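You operate a simulated robot arm through the tools that you are given. There is no shell and no other tool.

You run a simulated robot arm. Do the job below in one go: nothing can be reset, and whatever is moved stays where it is left.

TASK
Park the orange plug, wind the cable in, then zero the metre counter.
Fine: orange holder; red lever to FREE to wind, back to BRAKE after; the counter is on the drum stand: press its white RESET button once. Where these are worked on the way, their far stop is far enough and under half their travel is too little: red lever.

It is judged by the outcome, as a careful person would: the job done as asked, and still so three seconds after it is handed in. It fails if anything else is knocked over, pushed out of place, dropped, spilled or broken.

THE ROBOT
A 6-joint arm with a two-finger parallel gripper, fixed in place. Base frame: the origin is on the floor under the middle of its stand, x ahead of it, y to its left, z up. Lengths are in cm, angles in rad, forces in N, time in s.
It reaches about 134.7 cm from its shoulder. Its first joint turns from -2.897 to 2.897 rad. Payload 3.91 kg.
The TCP is the grasp point between the finger pads, 3 cm short of the fingertips. In the tool frame z runs along the fingers and y along their closing line. The gripper opens to 11 cm. The fingers are 2 cm wide and 1 cm thick; the gripper's body (4.8 by 11.2 cm) begins 5.5 cm behind the TCP.
Orientation is told as [roll, pitch, yaw] about the base's x, y, z axes, in that order, counted from this pose: with the fingers straight down and closing along the base's y, the tool's x points along the base's -x, its y along +y and its z along -z.

THE INTERFACE
- The arm moves only by the tool arm_command. Its argument "rows" is a list of rows, each an object of numbers (a shift or turn left out is 0, a gripper value left out holds the last): "x", "y", "z": the shift along the tool's x, y, z in units of 400 mm (1.0 is 400 mm); "wx", "wy", "wz": the turn, a rotation vector about the tool's x, y, z in units of 180 degrees (1.0 is 180 degrees); "fingers": the finger opening in cm, from 0 to 11. In form: [{"x": .., "y": .., "z": .., "wx": .., "wy": .., "wz": .., "fingers": ..}, ...]. A call has 1 to 20 rows; each row is the pose to reach, as a shift and turn from the pose commanded when the call began, along the tool's axes at that moment. A call with a number of a shift or a turn outside -1 to 1 is refused whole. A row lasts 0.2 s, in which the tool goes at most 5 cm and 0.15 rad; a call with a longer step from one row to the next is refused whole, and so is a gripper value outside its range. A pose out of reach is approached as far as the arm can. The call stops where the force on the tool passes 90 N (or 10 N more than at its start, if that is more) or the arm is blocked; 0.2 s more then pass. The fingers move at their own pace (about 10.8 cm/s each) and stop on an object; they squeeze with about 37 N. The grip force told is the motor's: it shows also when the fingers shut on nothing. Time passes only in rows, and 0.2 s behind the last, so rows that repeat a pose let the fingers close. The reply holds the time, the measured pose of the TCP, the force on the tool along the base axes, the opening and the grip force, in the units named above and with some noise, with the torque about the TCP (base axes, N m) and any sound that the robot's microphone picked up.
- Cameras (640 x 400 px; columns grow to the right, rows downward): "scene" is fixed at [21.73, 64.9, 157.07]; the picture's right is [-0.71, -0.71, 0.00], its down [-0.48, 0.48, -0.73] and it looks along [0.52, -0.52, -0.68] (base axes); focal length 319 px, centre (320, 200). "wrist" rides on the gripper at [7.2, 1.7, -10.3] in the tool frame; the picture's right is [-0.23, 0.97, 0.00], its down [-0.76, -0.18, -0.62] and it looks along [-0.61, -0.14, 0.78] (tool axes); focal length 222 px, centre (320, 200). There is no depth. A picture from a camera that has moved, and an enlarged one, comes with that camera's place and axes in the base frame and with its lens.
- get_image(camera): a new picture of that camera. It takes no simulated time.
- enlarge(camera, box): a new picture of the part [left, top, right, bottom] of that camera's present view, enlarged. It takes no simulated time.
- close_job(): hands the job in; it is judged then, once.

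Places have to be worked out from the pictures, the camera data and where the tool is seen. Open the gripper and draw the arm clear of the work before you hand the job in, unless the task says otherwise.

The tools are called after "Call:" as name(argument=value, ...) on one line, values as JSON. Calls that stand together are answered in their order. arm_command: Moves the arm, as the interface text tells. Its arguments: {"type":"object","properties":{"rows":{"type":"array","items":{"type":"object","properties":{"x":{"type":"number"},"y":{"type":"number"},"z":{"type":"number"},"wx":{"type":"number"},"wy":{"type":"number"},"wz":{"type":"number"},"fingers":{"type":"number"}}}}},"required":["rows"]} The other tools are called the same way: get_image (camera) takes a picture; enlarge (camera, box) takes an enlarged picture of a part of a camera's view; close_job () hands the job in.

At the start:

```text
time: 0.0
tcp_pos: [56.89, -15.17, 115.76]
tcp_rot: [0.0, 0.001, 0.001]
wrist_force: [0.5, 0.4, 1.2]
torque: [0.01, -0.03, -0.02]
opening: 11.01
finger_force: 0.1
```

scene: 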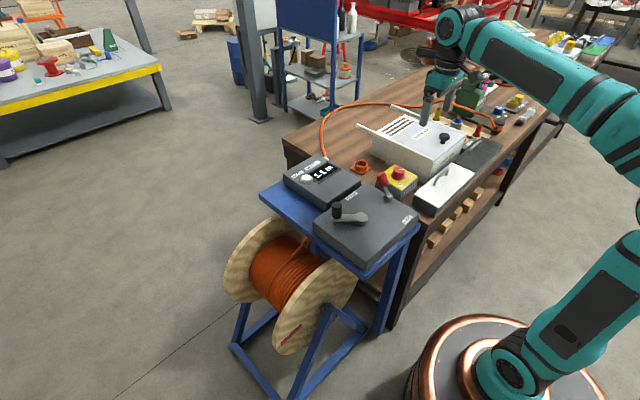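
wrist: 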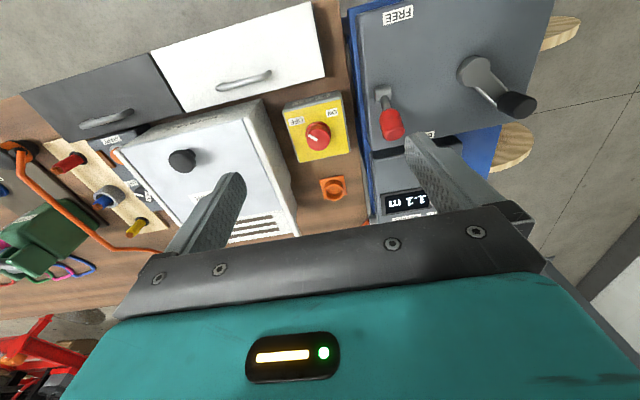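

I start by looking closely at the scene: drum stand with crank and counter, the bench with the cable, holder and plug.

Call:
enlarge(camera="scene", box=[220, 140, 440, 280])

Call:
enlarge(camera="scene", box=[300, 60, 560, 220])

Call:
enlarge(camera="wrist", box=[280, 0, 560, 230])

Call:
enlarge(camera="wrist", box=[0, 80, 200, 300])

```text
2.86 times, centred on (330, 210) of scene
camera zoom: at [21.73, 64.9, 157.07], right [-0.71, -0.71, 0.0], down [-0.48, 0.48, -0.73], along [0.52, -0.52, -0.68], focal length 912 px, centre (291, 171)
```

zoom: 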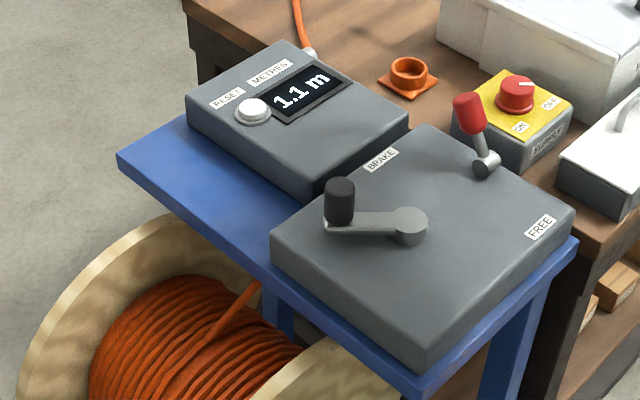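

```text
2.46 times, centred on (430, 140) of scene
camera zoom: at [21.73, 64.9, 157.07], right [-0.71, -0.71, 0.0], down [-0.48, 0.48, -0.73], along [0.52, -0.52, -0.68], focal length 786 px, centre (49, 348)
```

zoom: 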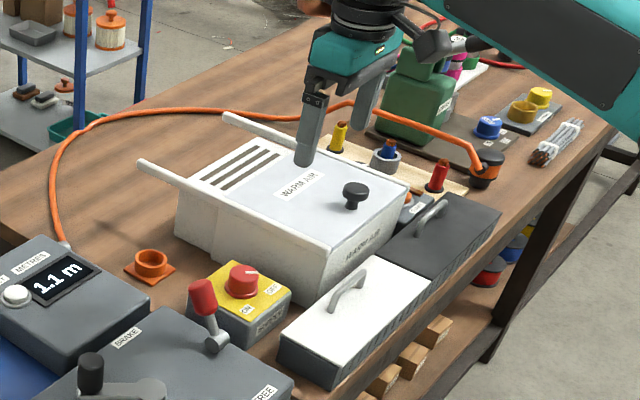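

```text
1.74 times, centred on (420, 115) of wrist
camera zoom: at [49.59, -13.44, 125.96], right [0.23, 0.97, 0.0], down [0.76, -0.18, 0.62], along [0.61, -0.14, -0.78], focal length 386 px, centre (146, 348)
```

zoom: 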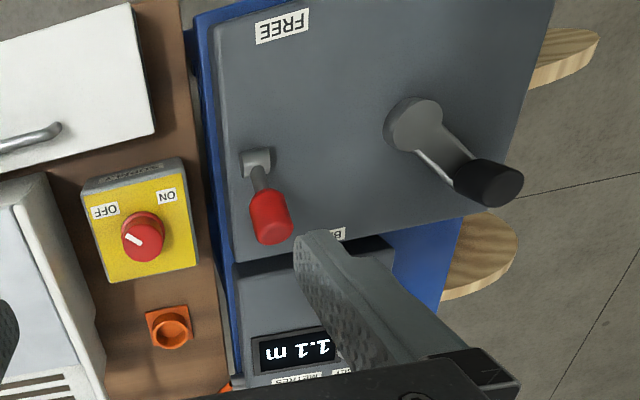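

```text
1.82 times, centred on (100, 190) of wrist
camera zoom: at [49.59, -13.44, 125.96], right [0.23, 0.97, 0.0], down [0.76, -0.18, 0.62], along [0.61, -0.14, -0.78], focal length 404 px, centre (720, 218)
```

zoom: 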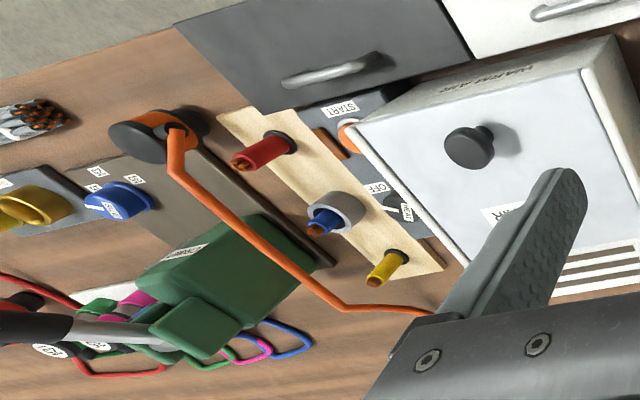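

From both views I triangulate: orange holder ≈(81,-17,82.6), red lever pivot ≈(60.4,-5.5,87) leaning +x (BRAKE), crank hub ≈(60.7,8,87) with knob ≈(66,13.6,92), plug ≈(55,-77,87). I'll move high over toward the plug to see it better.

Call:
arm_command(rows=[{"x": 0.03, "y": -0.11, "z": -0.02}, {"x": 0.06, "y": -0.22, "z": -0.04}, {"x": 0.09, "y": -0.33, "z": -0.06}, {"x": 0.12, "y": -0.44, "z": -0.08}, {"x": 0.15, "y": -0.55, "z": -0.1}, {"x": 0.18, "y": -0.66, "z": -0.12}, {"x": 0.21, "y": -0.77, "z": -0.14}, {"x": 0.24, "y": -0.88, "z": -0.15}, {"x": 0.27, "y": -0.99, "z": -0.15}])

```text
time: 2.0
tcp_pos: [46.33, -54.84, 121.63]
tcp_rot: [0.001, -0.001, 0.0]
wrist_force: [-0.1, 0.4, 0.1]
torque: [-0.01, -0.01, 0.0]
opening: 11.0
finger_force: 0.1
```

The move went as planned; now I look from here at the plug area.

Call:
get_image(camera="wrist")

Call:
get_image(camera="scene")

```text
taken
camera wrist: at [38.94, -53.06, 131.91], right [0.23, 0.97, 0.0], down [0.76, -0.18, 0.62], along [0.61, -0.14, -0.78], focal length 222 px, centre (320, 200)
```

wrist: 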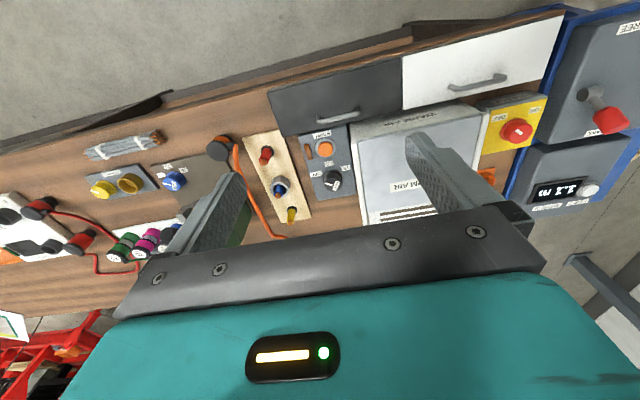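

```text
taken
```

scene: 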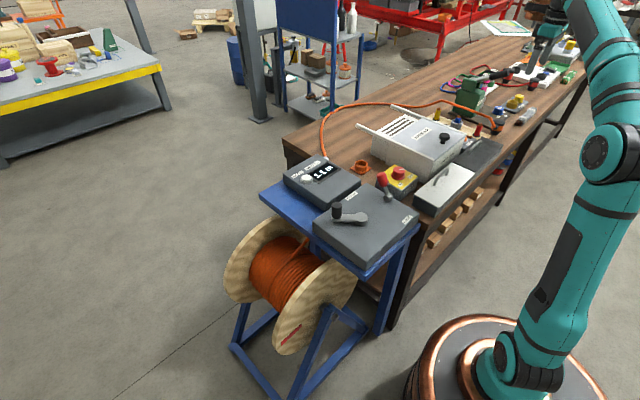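

Call:
enlarge(camera="wrist", box=[180, 100, 360, 250])

Call:
enlarge(camera="scene", box=[430, 60, 560, 170])

Call:
enlarge(camera="wrist", box=[460, 60, 640, 220])

```text
2.67 times, centred on (270, 175) of wrist
camera zoom: at [38.94, -53.06, 131.91], right [0.23, 0.97, 0.0], down [0.76, -0.18, 0.62], along [0.61, -0.14, -0.78], focal length 592 px, centre (453, 267)
```

zoom: 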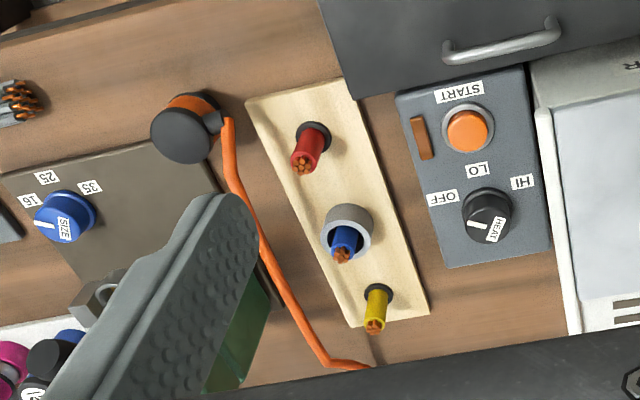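

```text
3.64 times, centred on (495, 115) of scene
camera zoom: at [21.73, 64.9, 157.07], right [-0.71, -0.71, 0.0], down [-0.48, 0.48, -0.73], along [0.52, -0.52, -0.68], focal length 1161 px, centre (-316, 509)
```

zoom: 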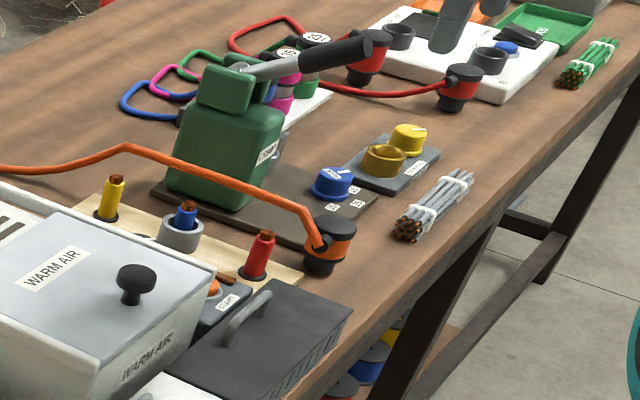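

```text
2.50 times, centred on (550, 140) of wrist
camera zoom: at [38.94, -53.06, 131.91], right [0.23, 0.97, 0.0], down [0.76, -0.18, 0.62], along [0.61, -0.14, -0.78], focal length 555 px, centre (-255, 350)
```

zoom: 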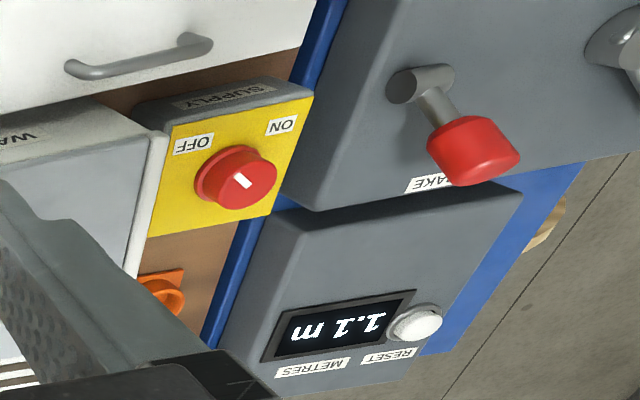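

The plug is an upright cylinder (black cap, orange body, black lower part) at about (55.7,-80,86 top), and the supply/other items are to be left alone. I go nearer for a better look, staying high.

Call:
arm_command(rows=[{"x": 0.02, "y": -0.1, "z": 0.04}, {"x": 0.04, "y": -0.2, "z": 0.08}, {"x": 0.06, "y": -0.3, "z": 0.12}, {"x": 0.08, "y": -0.4, "z": 0.16}, {"x": 0.1, "y": -0.5, "z": 0.2}, {"x": 0.11, "y": -0.58, "z": 0.24}, {"x": 0.11, "y": -0.58, "z": 0.24}])

Call:
get_image(camera="wrist")

Call:
enlarge(camera="wrist", box=[220, 60, 420, 220])

```text
time: 3.6
tcp_pos: [41.8, -78.05, 112.09]
tcp_rot: [0.0, 0.0, 0.002]
wrist_force: [0.3, -0.1, 0.1]
torque: [-0.02, 0.03, -0.02]
opening: 11.02
finger_force: 0.0
```

```text
taken
camera wrist: at [34.32, -76.38, 122.35], right [0.23, 0.97, 0.0], down [0.76, -0.18, 0.62], along [0.61, -0.14, -0.78], focal length 222 px, centre (320, 200)
```

wrist: 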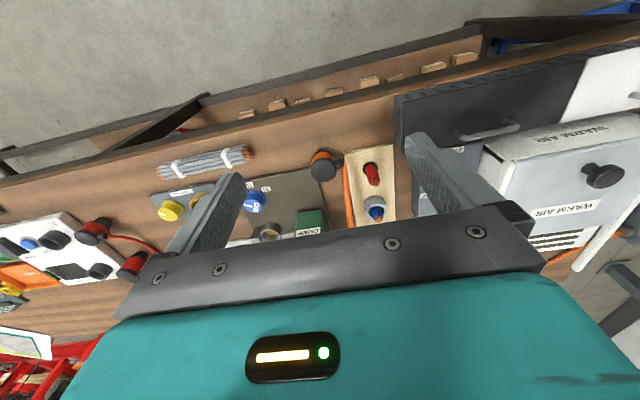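

```text
2.50 times, centred on (320, 140) of wrist
camera zoom: at [34.32, -76.38, 122.35], right [0.23, 0.97, 0.0], down [0.76, -0.18, 0.62], along [0.61, -0.14, -0.78], focal length 555 px, centre (320, 350)
```

zoom: 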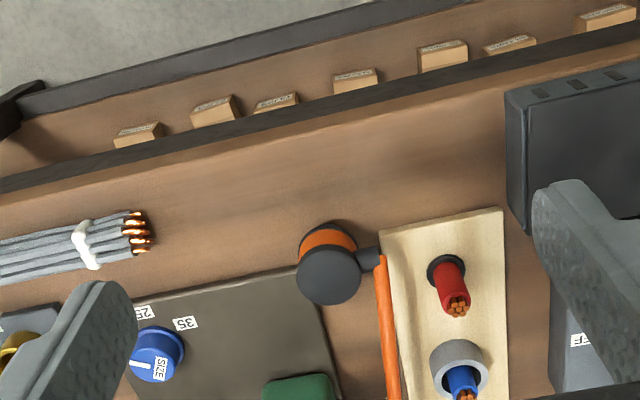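

The plug sits at ≈(56,-80.6), top ≈86.2, with its cable nub toward +y, so I will grip it with fingers closing along base x. I turn the tool 90° about its z while moving above it, still high.

Call:
arm_command(rows=[{"x": -0.032, "y": -0.006, "z": 0.027, "wz": 0.0455}, {"x": -0.064, "y": -0.012, "z": 0.054, "wz": 0.091}, {"x": -0.096, "y": -0.018, "z": 0.081, "wz": 0.1365}, {"x": -0.128, "y": -0.024, "z": 0.108, "wz": 0.182}, {"x": -0.16, "y": -0.03, "z": 0.135, "wz": 0.2275}, {"x": -0.192, "y": -0.036, "z": 0.162, "wz": 0.273}, {"x": -0.224, "y": -0.042, "z": 0.189, "wz": 0.3185}, {"x": -0.256, "y": -0.048, "z": 0.216, "wz": 0.364}, {"x": -0.288, "y": -0.054, "z": 0.243, "wz": 0.4095}, {"x": -0.32, "y": -0.06, "z": 0.27, "wz": 0.455}, {"x": -0.355, "y": -0.066, "z": 0.3, "wz": 0.5}, {"x": -0.355, "y": -0.066, "z": 0.3, "wz": 0.5}])

Call:
get_image(camera="wrist")

Call:
get_image(camera="scene")

```text
time: 6.2
tcp_pos: [55.99, -80.66, 100.14]
tcp_rot: [0.002, 0.0, -1.574]
wrist_force: [0.0, 0.1, 0.0]
torque: [0.02, 0.03, 0.01]
opening: 11.02
finger_force: 0.0
```

```text
taken
camera wrist: at [57.57, -73.38, 110.44], right [0.97, -0.23, 0.0], down [-0.18, -0.76, 0.62], along [-0.14, -0.61, -0.78], focal length 222 px, centre (320, 200)
```

wrist: 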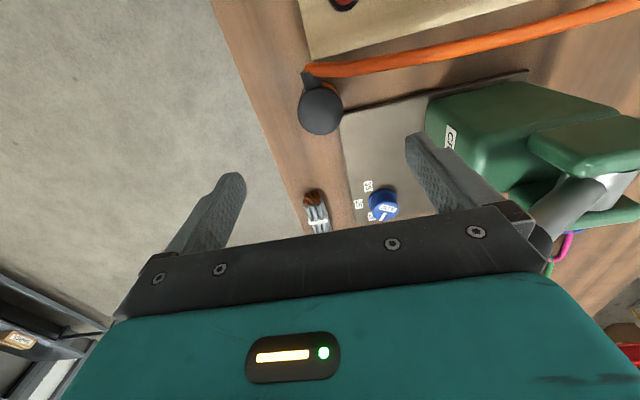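

```text
taken
```

scene: 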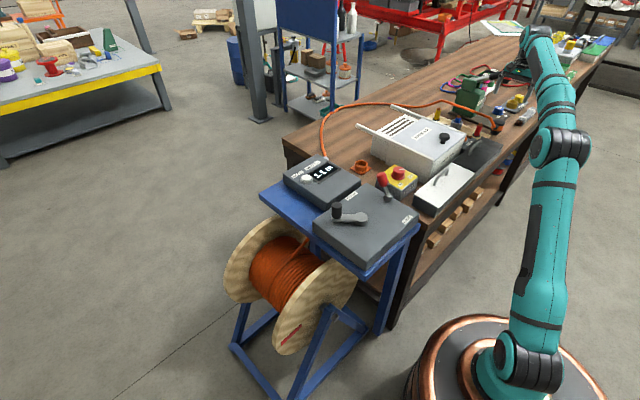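

The cap centre projects onto (56.0,-80.6), right under the TCP. I descend until the fingertips are at about z=83 (TCP 86) around the plug's upper part.

Call:
arm_command(rows=[{"z": 0.1, "fingers": 8}, {"z": 0.19, "fingers": 8}, {"z": 0.26, "fingers": 8}, {"z": 0.31, "fingers": 8}, {"z": 0.34, "fingers": 8}, {"z": 0.355, "fingers": 8}, {"z": 0.355, "fingers": 8}])

Call:
get_image(camera="wrist")

Call:
enlarge(camera="scene", box=[440, 60, 570, 160])

```text
time: 7.8
tcp_pos: [55.97, -80.66, 85.81]
tcp_rot: [0.0, 0.0, -1.57]
wrist_force: [-0.4, -0.8, -0.7]
torque: [0.03, 0.0, -0.03]
opening: 7.99
finger_force: 0.1
```

```text
taken
camera wrist: at [57.5, -73.29, 95.99], right [0.97, -0.23, 0.0], down [-0.18, -0.76, 0.62], along [-0.14, -0.61, -0.78], focal length 222 px, centre (320, 200)
```

wrist: 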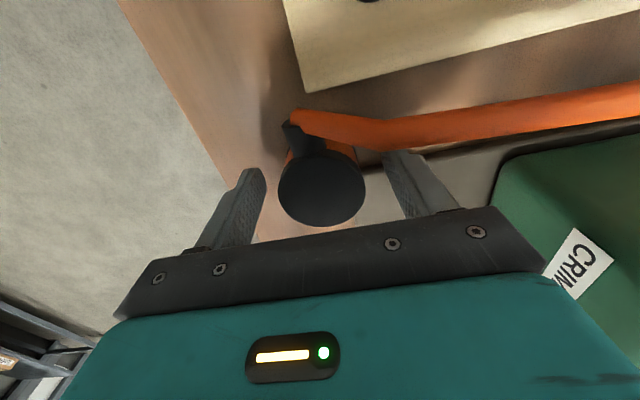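

```text
4.00 times, centred on (505, 110) of scene
camera zoom: at [21.73, 64.9, 157.07], right [-0.71, -0.71, 0.0], down [-0.48, 0.48, -0.73], along [0.52, -0.52, -0.68], focal length 1277 px, centre (-420, 560)
```

zoom: 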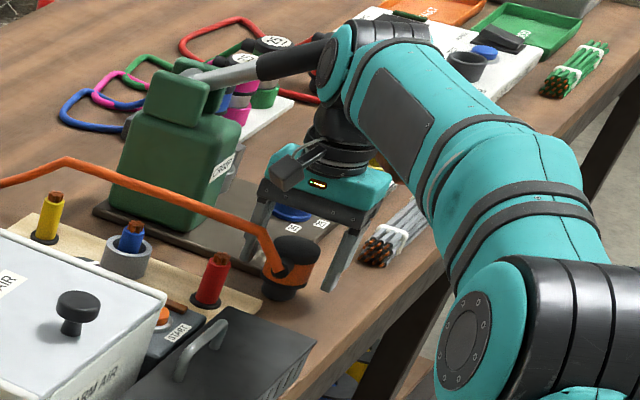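

The plug is centred between the fingers along x, and the cap lies above the fingertips. I close on it.

Call:
arm_command(rows=[{"z": 0, "fingers": 0}, {"z": 0, "fingers": 0}, {"z": 0, "fingers": 0}, {"z": 0, "fingers": 0}])

Call:
get_image(camera="wrist")

Call:
enlarge(camera="scene", box=[470, 90, 540, 150])

```text
time: 8.8
tcp_pos: [55.86, -80.52, 85.7]
tcp_rot: [0.0, 0.0, -1.57]
wrist_force: [-0.4, 0.4, 0.5]
torque: [0.0, -0.04, -0.04]
opening: 4.7
finger_force: 35.9
```

```text
taken
camera wrist: at [57.5, -73.29, 96.01], right [0.97, -0.23, 0.0], down [-0.18, -0.76, 0.62], along [-0.14, -0.61, -0.78], focal length 222 px, centre (320, 200)
```

wrist: 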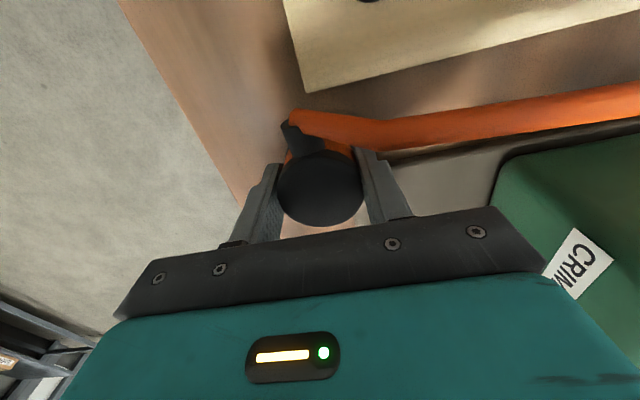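

```text
6.67 times, centred on (505, 120) of scene
camera zoom: at [21.73, 64.9, 157.07], right [-0.71, -0.71, 0.0], down [-0.48, 0.48, -0.73], along [0.52, -0.52, -0.68], focal length 2129 px, centre (-913, 733)
```

zoom: 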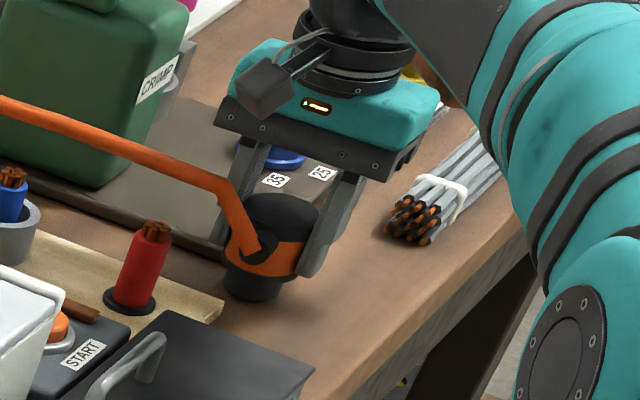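

Gripped at 4.7 cm width with 36 N. I lift a little first and check that the plug and cable follow freely.

Call:
arm_command(rows=[{"z": -0.03}, {"z": -0.08}, {"z": -0.15}, {"z": -0.15}])

Call:
get_image(camera="wrist")

Call:
enlarge(camera="scene", box=[300, 60, 560, 220])

```text
time: 9.8
tcp_pos: [55.95, -80.62, 91.84]
tcp_rot: [-0.001, 0.002, -1.571]
wrist_force: [0.2, 0.2, -0.8]
torque: [0.0, 0.04, -0.01]
opening: 4.71
finger_force: 37.8
```

```text
taken
camera wrist: at [57.59, -73.37, 102.1], right [0.97, -0.23, 0.0], down [-0.18, -0.76, 0.62], along [-0.14, -0.61, -0.78], focal length 222 px, centre (320, 200)
```

wrist: 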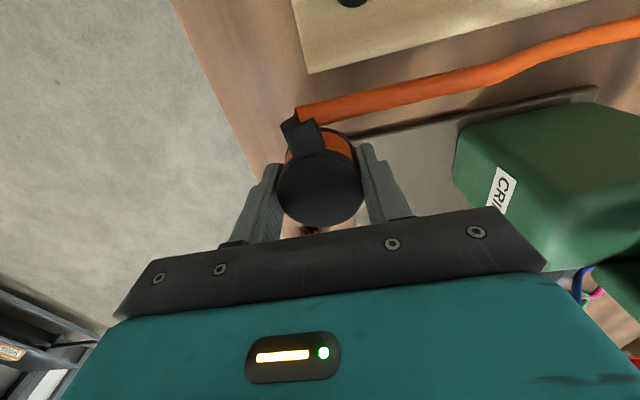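

```text
2.46 times, centred on (430, 140) of scene
camera zoom: at [21.73, 64.9, 157.07], right [-0.71, -0.71, 0.0], down [-0.48, 0.48, -0.73], along [0.52, -0.52, -0.68], focal length 786 px, centre (49, 348)
```

zoom: 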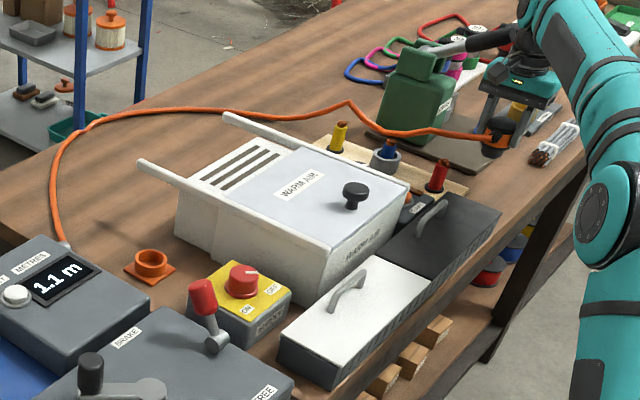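

The plug came free and the cable follows. I raise it to ~z=112 and swing it over toward larger x, keeping the cable on the far side of the bench.

Call:
arm_command(rows=[{"z": -0.11}, {"z": -0.22}, {"z": -0.33}, {"z": -0.43, "x": 0.03, "y": 0.03}, {"z": -0.5, "x": 0.09, "y": 0.1}, {"z": -0.5, "x": 0.17, "y": 0.19}, {"z": -0.5, "x": 0.25, "y": 0.28}, {"z": -0.5, "x": 0.33, "y": 0.37}, {"z": -0.5, "x": 0.41, "y": 0.46}, {"z": -0.5, "x": 0.49, "y": 0.54}, {"z": -0.5, "x": 0.58, "y": 0.61}, {"z": -0.5, "x": 0.58, "y": 0.61}])

Call:
get_image(camera="wrist")

Call:
get_image(camera="scene")

```text
time: 12.4
tcp_pos: [78.86, -56.18, 110.4]
tcp_rot: [0.001, -0.002, -1.571]
wrist_force: [0.2, -0.7, -1.1]
torque: [0.03, 0.03, 0.03]
opening: 4.7
finger_force: 37.1
out of reach, approached as far as the arm can: row 4, 5, 6, 7, 8, 9, 10, 11, 12
```

```text
taken
camera wrist: at [80.44, -48.96, 120.74], right [0.97, -0.23, 0.0], down [-0.18, -0.76, 0.62], along [-0.14, -0.61, -0.78], focal length 222 px, centre (320, 200)
```

wrist: 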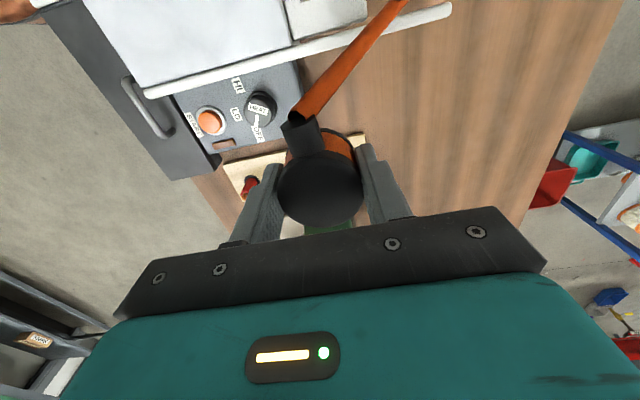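

```text
taken
```

scene: 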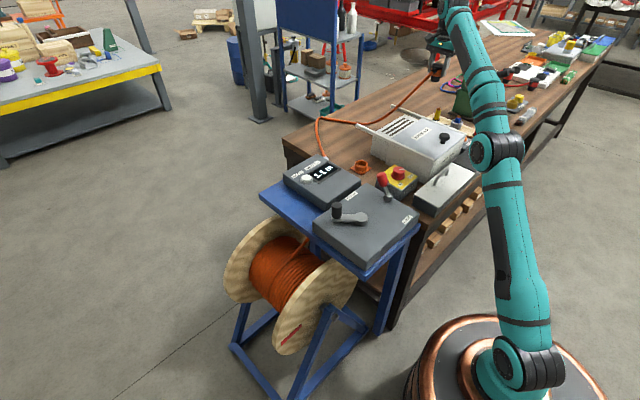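

The arm is near its reach limit at this height, but the plug is held well. I check the cable's route before moving on.

Call:
enlarge(camera="scene", box=[290, 40, 490, 190])

```text
2.67 times, centred on (390, 115) of scene
camera zoom: at [21.73, 64.9, 157.07], right [-0.71, -0.71, 0.0], down [-0.48, 0.48, -0.73], along [0.52, -0.52, -0.68], focal length 852 px, centre (133, 427)
```

zoom: 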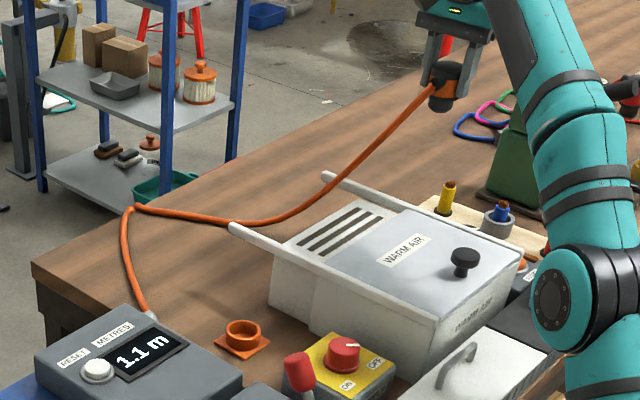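

The cable drapes past the far rail ends of the warm-air box. I carry the plug on around the far side (larger x) and lower slightly towards the holder.

Call:
arm_command(rows=[{"x": 0.08, "y": 0.045, "z": 0.02}, {"x": 0.16, "y": 0.09, "z": 0.04}, {"x": 0.24, "y": 0.135, "z": 0.06}, {"x": 0.32, "y": 0.18, "z": 0.08}, {"x": 0.405, "y": 0.23, "z": 0.11}, {"x": 0.5, "y": 0.24, "z": 0.13}, {"x": 0.59, "y": 0.25, "z": 0.15}, {"x": 0.68, "y": 0.26, "z": 0.17}, {"x": 0.77, "y": 0.26, "z": 0.18}, {"x": 0.855, "y": 0.26, "z": 0.18}, {"x": 0.855, "y": 0.26, "z": 0.18}])

Call:
get_image(camera="wrist")

Call:
get_image(camera="scene")

```text
time: 14.8
tcp_pos: [89.37, -22.18, 103.32]
tcp_rot: [0.0, 0.001, -1.571]
wrist_force: [0.0, 0.0, -0.5]
torque: [0.01, 0.01, -0.01]
opening: 4.65
finger_force: 37.0
```

```text
taken
camera wrist: at [90.95, -14.9, 113.57], right [0.97, -0.23, 0.0], down [-0.18, -0.76, 0.62], along [-0.14, -0.61, -0.78], focal length 222 px, centre (320, 200)
```

wrist: 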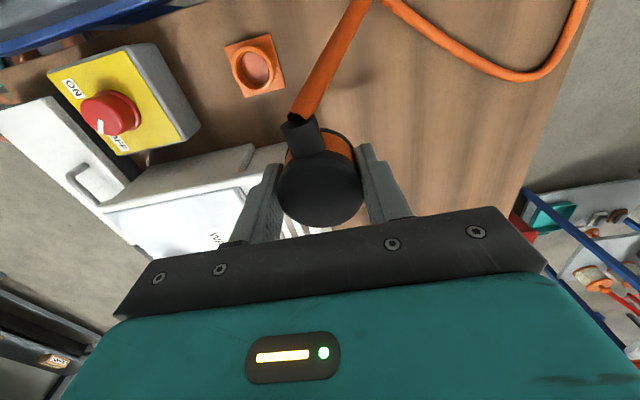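

```text
taken
```

scene: 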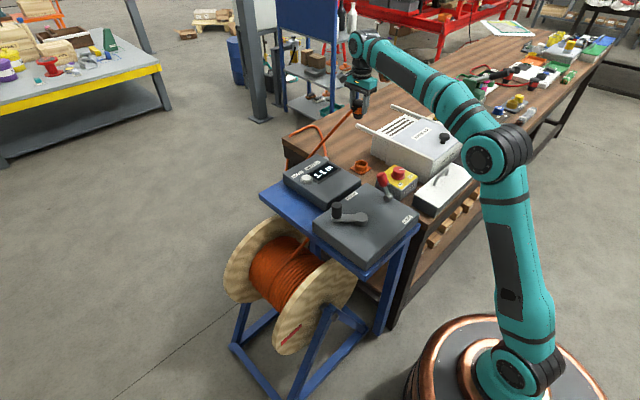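

The holder is now visible in the wrist view at about pixel (254,66); I enlarge to measure it precisely.

Call:
enlarge(camera="wrist", box=[200, 10, 320, 130])

Call:
enlarge(camera="scene", box=[300, 90, 420, 190])

```text
3.33 times, centred on (260, 70) of wrist
camera zoom: at [90.95, -14.9, 113.57], right [0.97, -0.23, 0.0], down [-0.18, -0.76, 0.62], along [-0.14, -0.61, -0.78], focal length 740 px, centre (520, 633)
```

zoom: 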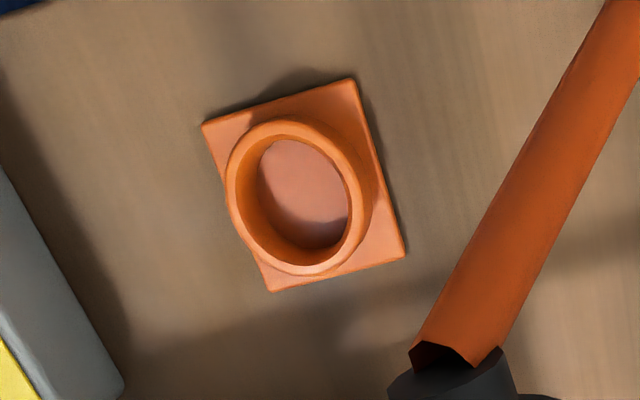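

```text
4.00 times, centred on (360, 140) of scene
camera zoom: at [21.73, 64.9, 157.07], right [-0.71, -0.71, 0.0], down [-0.48, 0.48, -0.73], along [0.52, -0.52, -0.68], focal length 1277 px, centre (160, 440)
```

zoom: 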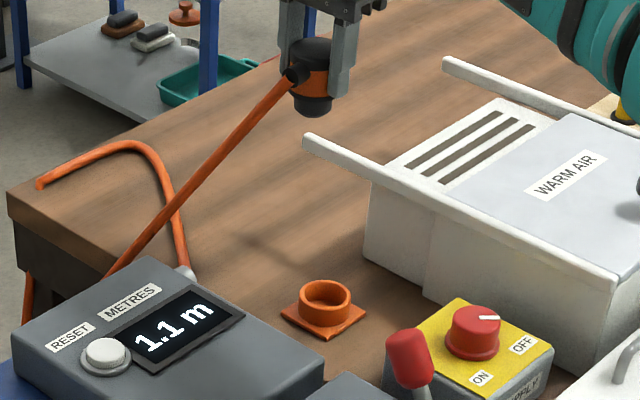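

Holder hole centre works out to ≈(82.0,-17.45), ring top ≈82.5. I move to directly above it with the plug's underside about 5 cm above the ring, then check alignment.

Call:
arm_command(rows=[{"x": 0.03, "y": -0.046, "z": 0.04}, {"x": 0.062, "y": -0.092, "z": 0.09}, {"x": 0.093, "y": -0.138, "z": 0.14}, {"x": 0.123, "y": -0.184, "z": 0.2}, {"x": 0.123, "y": -0.184, "z": 0.25}, {"x": 0.123, "y": -0.184, "z": 0.25}])

Call:
get_image(camera="wrist")

Call:
enlarge(camera="scene", box=[320, 110, 400, 190])

```text
time: 16.2
tcp_pos: [81.96, -17.28, 93.35]
tcp_rot: [0.001, 0.0, -1.571]
wrist_force: [-0.1, -0.1, -1.9]
torque: [0.04, -0.02, -0.01]
opening: 4.68
finger_force: 37.4
```

```text
taken
camera wrist: at [83.53, -9.9, 103.58], right [0.97, -0.23, 0.0], down [-0.18, -0.76, 0.62], along [-0.14, -0.61, -0.78], focal length 222 px, centre (320, 200)
```

wrist: 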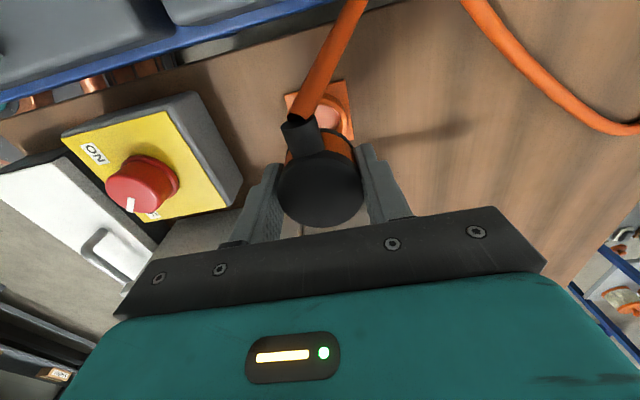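

```text
5.00 times, centred on (360, 150) of scene
camera zoom: at [21.73, 64.9, 157.07], right [-0.71, -0.71, 0.0], down [-0.48, 0.48, -0.73], along [0.52, -0.52, -0.68], focal length 1597 px, centre (120, 450)
```

zoom: 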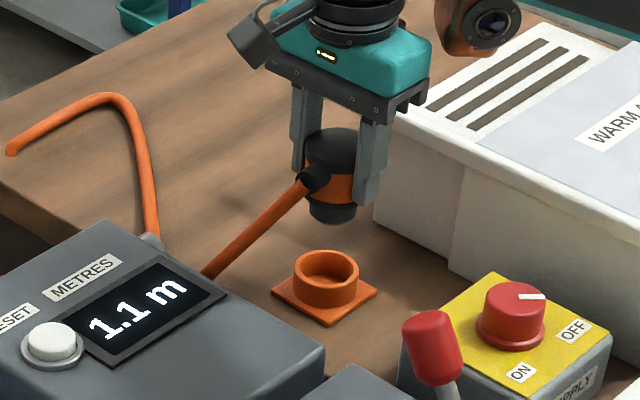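

Scene view shows the plug nicely above the ring. I check the wrist view enlarged for lateral alignment.

Call:
enlarge(camera="wrist", box=[250, 60, 390, 240])

```text
2.22 times, centred on (320, 150) of wrist
camera zoom: at [83.53, -9.9, 103.58], right [0.97, -0.23, 0.0], down [-0.18, -0.76, 0.62], along [-0.14, -0.61, -0.78], focal length 494 px, centre (320, 311)
```

zoom: 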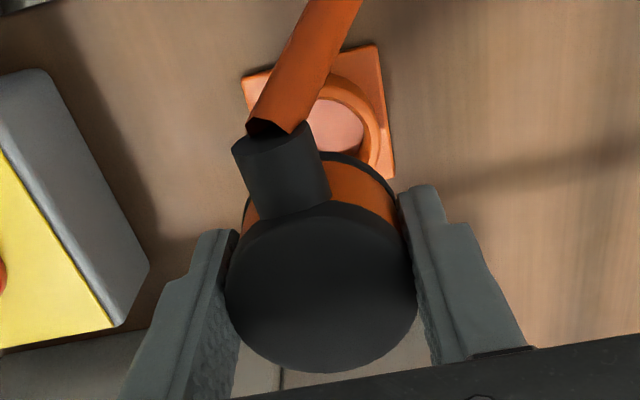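

Plate-corner measurements put the holder centre at (82.0,-17.6); the plug sits about 0.2 cm toward -y of the TCP, so I aim TCP y≈-17.4. I lower to just above the ring.

Call:
arm_command(rows=[{"x": -0.003, "y": 0.001, "z": 0.03}, {"x": -0.003, "y": 0.001, "z": 0.065}, {"x": -0.003, "y": 0.001, "z": 0.1}, {"x": -0.003, "y": 0.001, "z": 0.115}, {"x": -0.003, "y": 0.001, "z": 0.115}])

Call:
enlarge(camera="wrist", box=[250, 60, 390, 240])

Call:
enlarge(camera="scene", box=[330, 130, 390, 180])

```text
time: 17.4
tcp_pos: [81.95, -17.38, 88.72]
tcp_rot: [0.0, 0.001, -1.571]
wrist_force: [-0.4, -0.6, -0.3]
torque: [0.03, 0.03, 0.01]
opening: 4.66
finger_force: 37.2
```

```text
2.22 times, centred on (320, 150) of wrist
camera zoom: at [83.52, -10.08, 99.03], right [0.97, -0.23, 0.0], down [-0.18, -0.76, 0.62], along [-0.14, -0.61, -0.78], focal length 494 px, centre (320, 311)
```

zoom: 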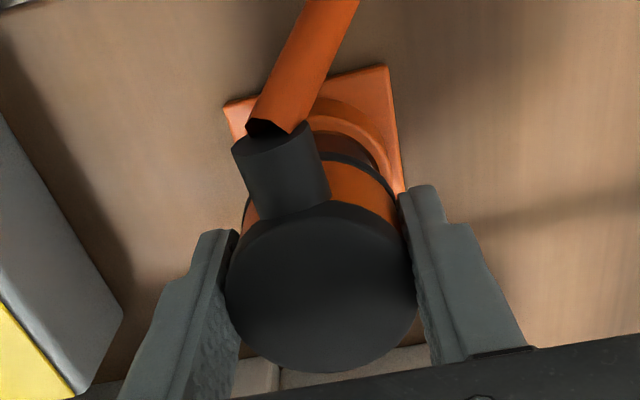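

```text
8.00 times, centred on (360, 155) of scene
camera zoom: at [21.73, 64.9, 157.07], right [-0.71, -0.71, 0.0], down [-0.48, 0.48, -0.73], along [0.52, -0.52, -0.68], focal length 2555 px, centre (0, 560)
```

zoom: 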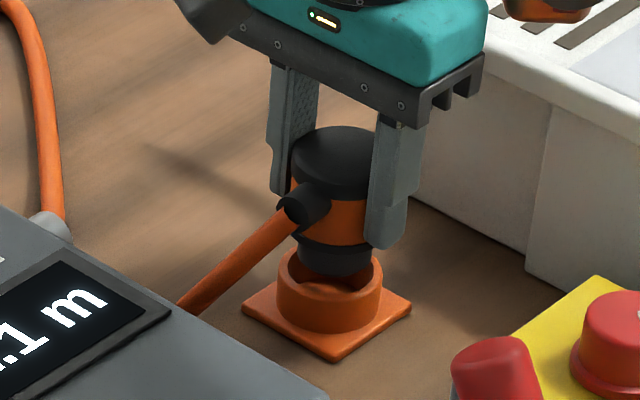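

The spigot is just above the ring mouth with a small lateral offset perhaps. I zoom in more closely before inserting.

Call:
enlarge(camera="scene", box=[350, 145, 382, 177])

Call:
enlarge(camera="wrist", box=[290, 80, 370, 160])

```text
12.50 times, centred on (366, 161) of scene
camera zoom: at [21.73, 64.9, 157.07], right [-0.71, -0.71, 0.0], down [-0.48, 0.48, -0.73], along [0.52, -0.52, -0.68], focal length 3992 px, centre (-255, 688)
```

zoom: 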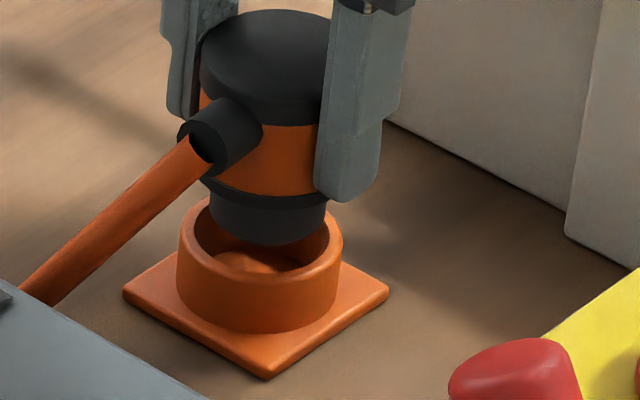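

```text
5.00 times, centred on (330, 120) of wrist
camera zoom: at [83.52, -10.08, 99.03], right [0.97, -0.23, 0.0], down [-0.18, -0.76, 0.62], along [-0.14, -0.61, -0.78], focal length 1111 px, centre (270, 600)
```

zoom: 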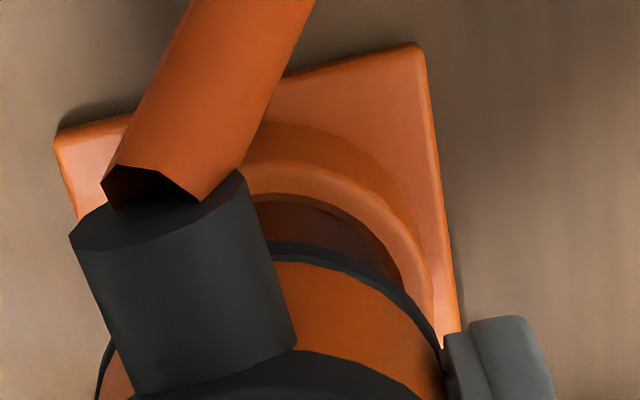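

Measured in the zooms: the plug should shift ≈0.18 cm toward +y. I correct and lower gently by ~1.1 cm so the spigot just enters, checking the force.

Call:
arm_command(rows=[{"x": 0.0045, "y": 0.0005, "z": 0}, {"x": 0.0045, "y": 0.0005, "z": 0.008}, {"x": 0.0045, "y": 0.0005, "z": 0.016}, {"x": 0.0045, "y": 0.0005, "z": 0.023}, {"x": 0.0045, "y": 0.0005, "z": 0.028}])

Call:
enlarge(camera="scene", box=[350, 145, 382, 177])

```text
time: 18.6
tcp_pos: [82.0, -17.11, 87.46]
tcp_rot: [0.001, -0.001, -1.573]
wrist_force: [0.4, -3.5, -1.1]
torque: [-0.14, -0.06, -0.01]
opening: 4.68
finger_force: 36.8
```

```text
12.50 times, centred on (366, 161) of scene
camera zoom: at [21.73, 64.9, 157.07], right [-0.71, -0.71, 0.0], down [-0.48, 0.48, -0.73], along [0.52, -0.52, -0.68], focal length 3992 px, centre (-255, 688)
```

zoom: 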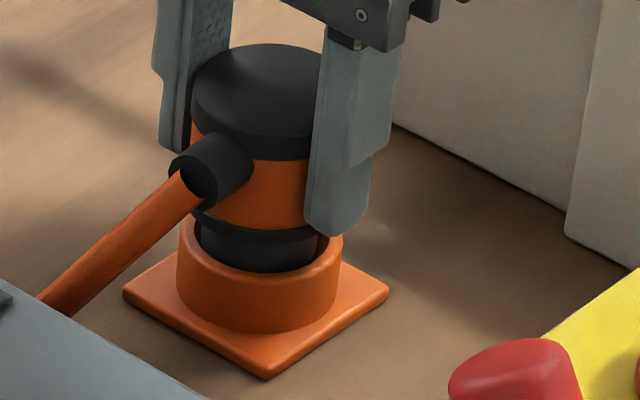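

The spigot is inside the ring with a slight 3.5 N side contact from the +y wall. I ease 0.1 cm toward -y and keep lowering gently to seat it.

Call:
arm_command(rows=[{"x": -0.0025, "z": 0.003}, {"x": -0.0025, "z": 0.01}, {"x": -0.0025, "z": 0.017}, {"x": -0.0025, "z": 0.022}, {"x": -0.0025, "z": 0.026}])

Call:
enlarge(camera="scene", box=[350, 145, 382, 177])

```text
time: 19.8
tcp_pos: [82.16, -17.17, 86.52]
tcp_rot: [0.002, 0.0, -1.572]
wrist_force: [0.4, -0.3, -1.4]
torque: [-0.02, -0.06, -0.03]
opening: 4.67
finger_force: 37.5
```

```text
12.50 times, centred on (366, 161) of scene
camera zoom: at [21.73, 64.9, 157.07], right [-0.71, -0.71, 0.0], down [-0.48, 0.48, -0.73], along [0.52, -0.52, -0.68], focal length 3992 px, centre (-255, 688)
```

zoom: 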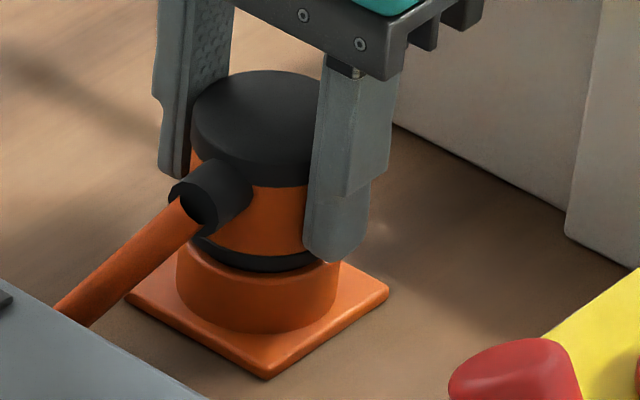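

Nearly seated, no side force. I lower another ~0.4 cm watching for upward force.

Call:
arm_command(rows=[{"z": 0.003}, {"z": 0.006}, {"z": 0.009}, {"z": 0.009}])

Call:
enlarge(camera="scene", box=[350, 145, 382, 177])

```text
time: 20.8
tcp_pos: [81.95, -17.18, 86.17]
tcp_rot: [-0.001, 0.001, -1.571]
wrist_force: [-0.7, -1.0, -0.9]
torque: [-0.01, 0.05, -0.01]
opening: 4.68
finger_force: 37.5
```

```text
12.50 times, centred on (366, 161) of scene
camera zoom: at [21.73, 64.9, 157.07], right [-0.71, -0.71, 0.0], down [-0.48, 0.48, -0.73], along [0.52, -0.52, -0.68], focal length 3992 px, centre (-255, 688)
```

zoom: 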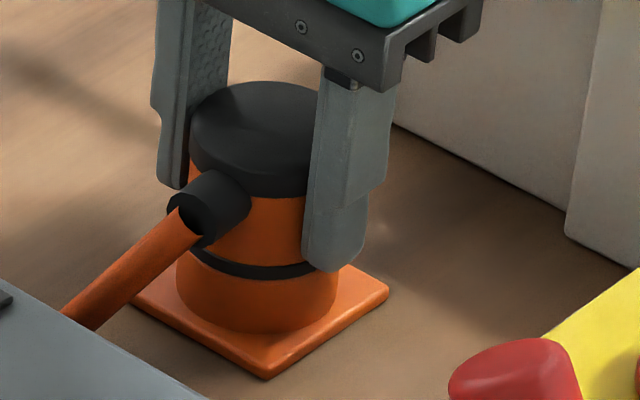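

Still no seating force. I lower another 0.3 cm.

Call:
arm_command(rows=[{"z": 0.003}, {"z": 0.006}, {"z": 0.008}, {"z": 0.008}])

Call:
enlarge(camera="scene", box=[350, 145, 382, 177])

```text
time: 21.8
tcp_pos: [82.01, -17.17, 86.02]
tcp_rot: [0.002, 0.0, -1.57]
wrist_force: [10.4, -1.6, 37.3]
torque: [-0.13, 0.34, -0.06]
opening: 4.73
finger_force: 37.1
```

```text
12.50 times, centred on (366, 161) of scene
camera zoom: at [21.73, 64.9, 157.07], right [-0.71, -0.71, 0.0], down [-0.48, 0.48, -0.73], along [0.52, -0.52, -0.68], focal length 3992 px, centre (-255, 688)
```

zoom: 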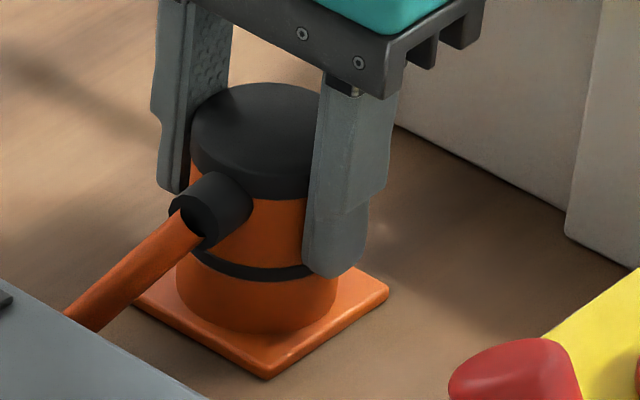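

Seated: 37 N up-force at z≈86.0. I relieve the push by ~0.2 cm, then open the fingers.

Call:
arm_command(rows=[{"z": -0.005}, {"z": -0.005}, {"z": -0.005, "fingers": 7.5}, {"z": -0.005, "fingers": 7.5}, {"z": -0.005, "fingers": 7.5}])

Call:
enlarge(camera="scene", box=[340, 130, 400, 180])

Call:
get_image(camera="wrist")

```text
time: 23.0
tcp_pos: [81.98, -17.26, 85.94]
tcp_rot: [-0.001, -0.001, -1.57]
wrist_force: [0.5, 0.5, -0.1]
torque: [-0.04, 0.01, 0.05]
opening: 7.49
finger_force: 0.1
```

```text
8.00 times, centred on (370, 155) of scene
camera zoom: at [21.73, 64.9, 157.07], right [-0.71, -0.71, 0.0], down [-0.48, 0.48, -0.73], along [0.52, -0.52, -0.68], focal length 2555 px, centre (-80, 560)
```

zoom: 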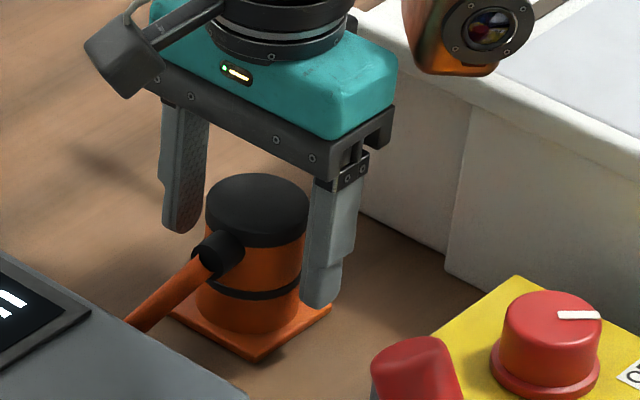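

```text
taken
camera wrist: at [83.55, -9.94, 96.34], right [0.97, -0.23, 0.0], down [-0.18, -0.76, 0.62], along [-0.14, -0.61, -0.78], focal length 222 px, centre (320, 200)
```

wrist: 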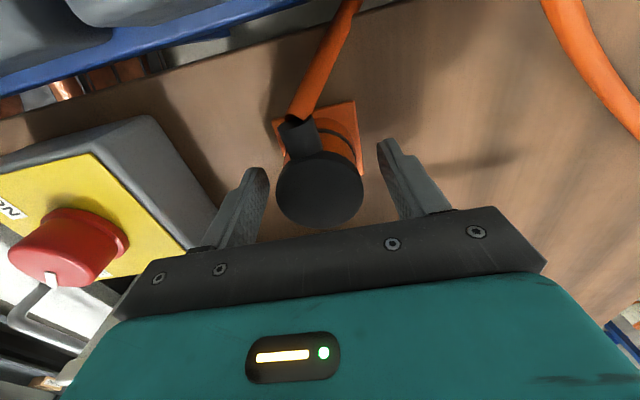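

The plug stands seated upright in the orange holder and is released. I rise straight up, then move over the drum stand to view lever, crank and counter.

Call:
arm_command(rows=[{"z": -0.06}, {"z": -0.16}, {"z": -0.28}, {"z": -0.4}, {"z": -0.5}, {"x": 0.08, "y": -0.075, "z": -0.52}, {"x": 0.16, "y": -0.15, "z": -0.54}, {"x": 0.24, "y": -0.225, "z": -0.55}, {"x": 0.32, "y": -0.3, "z": -0.55}, {"x": 0.4, "y": -0.375, "z": -0.55}, {"x": 0.48, "y": -0.45, "z": -0.55}, {"x": 0.555, "y": -0.525, "z": -0.55}, {"x": 0.555, "y": -0.525, "z": -0.55}])

Call:
get_image(camera="wrist")

Call:
get_image(camera="scene")

```text
time: 25.8
tcp_pos: [61.09, 4.86, 108.01]
tcp_rot: [0.001, -0.001, -1.571]
wrist_force: [0.6, 0.3, -0.5]
torque: [0.03, -0.02, 0.0]
opening: 7.49
finger_force: 0.1
```

```text
taken
camera wrist: at [62.58, 12.12, 118.25], right [0.97, -0.23, 0.0], down [-0.18, -0.76, 0.62], along [-0.14, -0.61, -0.78], focal length 222 px, centre (320, 200)
```

wrist: 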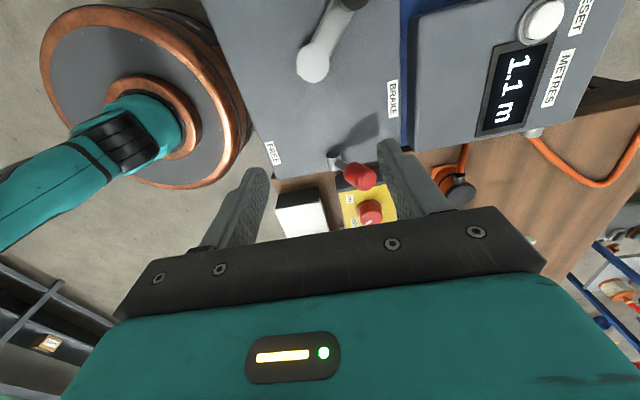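

```text
taken
```

scene: 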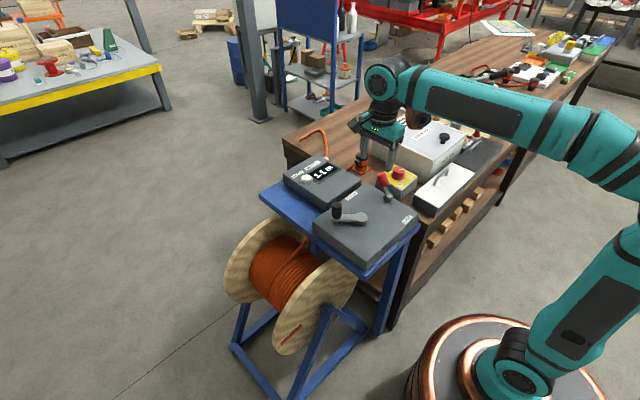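

The plug stays parked. I enlarge the wrist view to measure the lever, the crank and the reset button.

Call:
enlarge(camera="wrist", box=[260, 90, 420, 210])

Call:
enlarge(camera="wrist", box=[260, 0, 420, 120])

Call:
enlarge(camera="wrist", box=[440, 0, 600, 150])

Call:
enlarge(camera="scene", box=[270, 110, 430, 260])

```text
3.33 times, centred on (340, 150) of wrist
camera zoom: at [62.58, 12.12, 118.25], right [0.97, -0.23, 0.0], down [-0.18, -0.76, 0.62], along [-0.14, -0.61, -0.78], focal length 740 px, centre (253, 367)
```

zoom: 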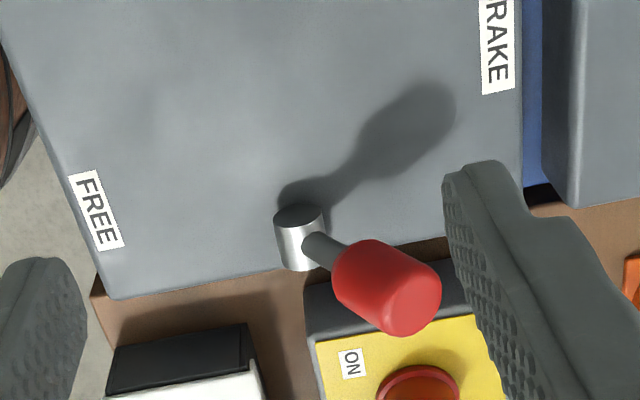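

```text
3.33 times, centred on (340, 60) of wrist
camera zoom: at [62.58, 12.12, 118.25], right [0.97, -0.23, 0.0], down [-0.18, -0.76, 0.62], along [-0.14, -0.61, -0.78], focal length 740 px, centre (253, 667)
```

zoom: 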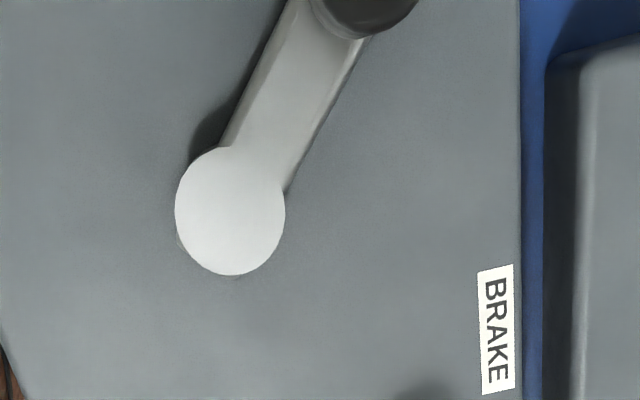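

```text
2.67 times, centred on (520, 75) of wrist
camera zoom: at [62.58, 12.12, 118.25], right [0.97, -0.23, 0.0], down [-0.18, -0.76, 0.62], along [-0.14, -0.61, -0.78], focal length 592 px, centre (-213, 533)
```

zoom: 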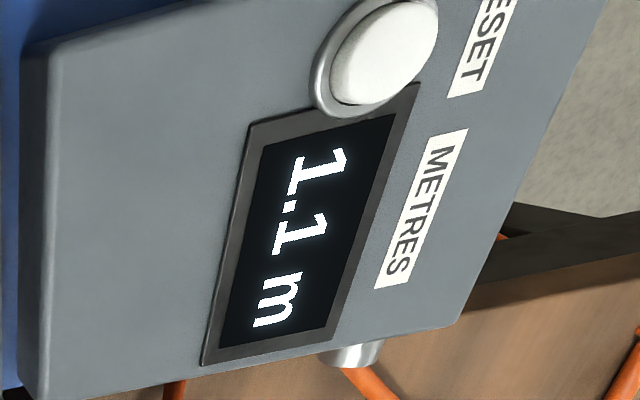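

```text
2.67 times, centred on (350, 185) of scene
camera zoom: at [21.73, 64.9, 157.07], right [-0.71, -0.71, 0.0], down [-0.48, 0.48, -0.73], along [0.52, -0.52, -0.68], focal length 852 px, centre (240, 240)
```

zoom: 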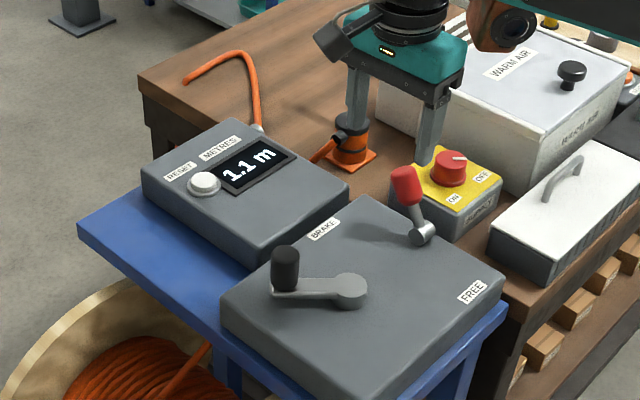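

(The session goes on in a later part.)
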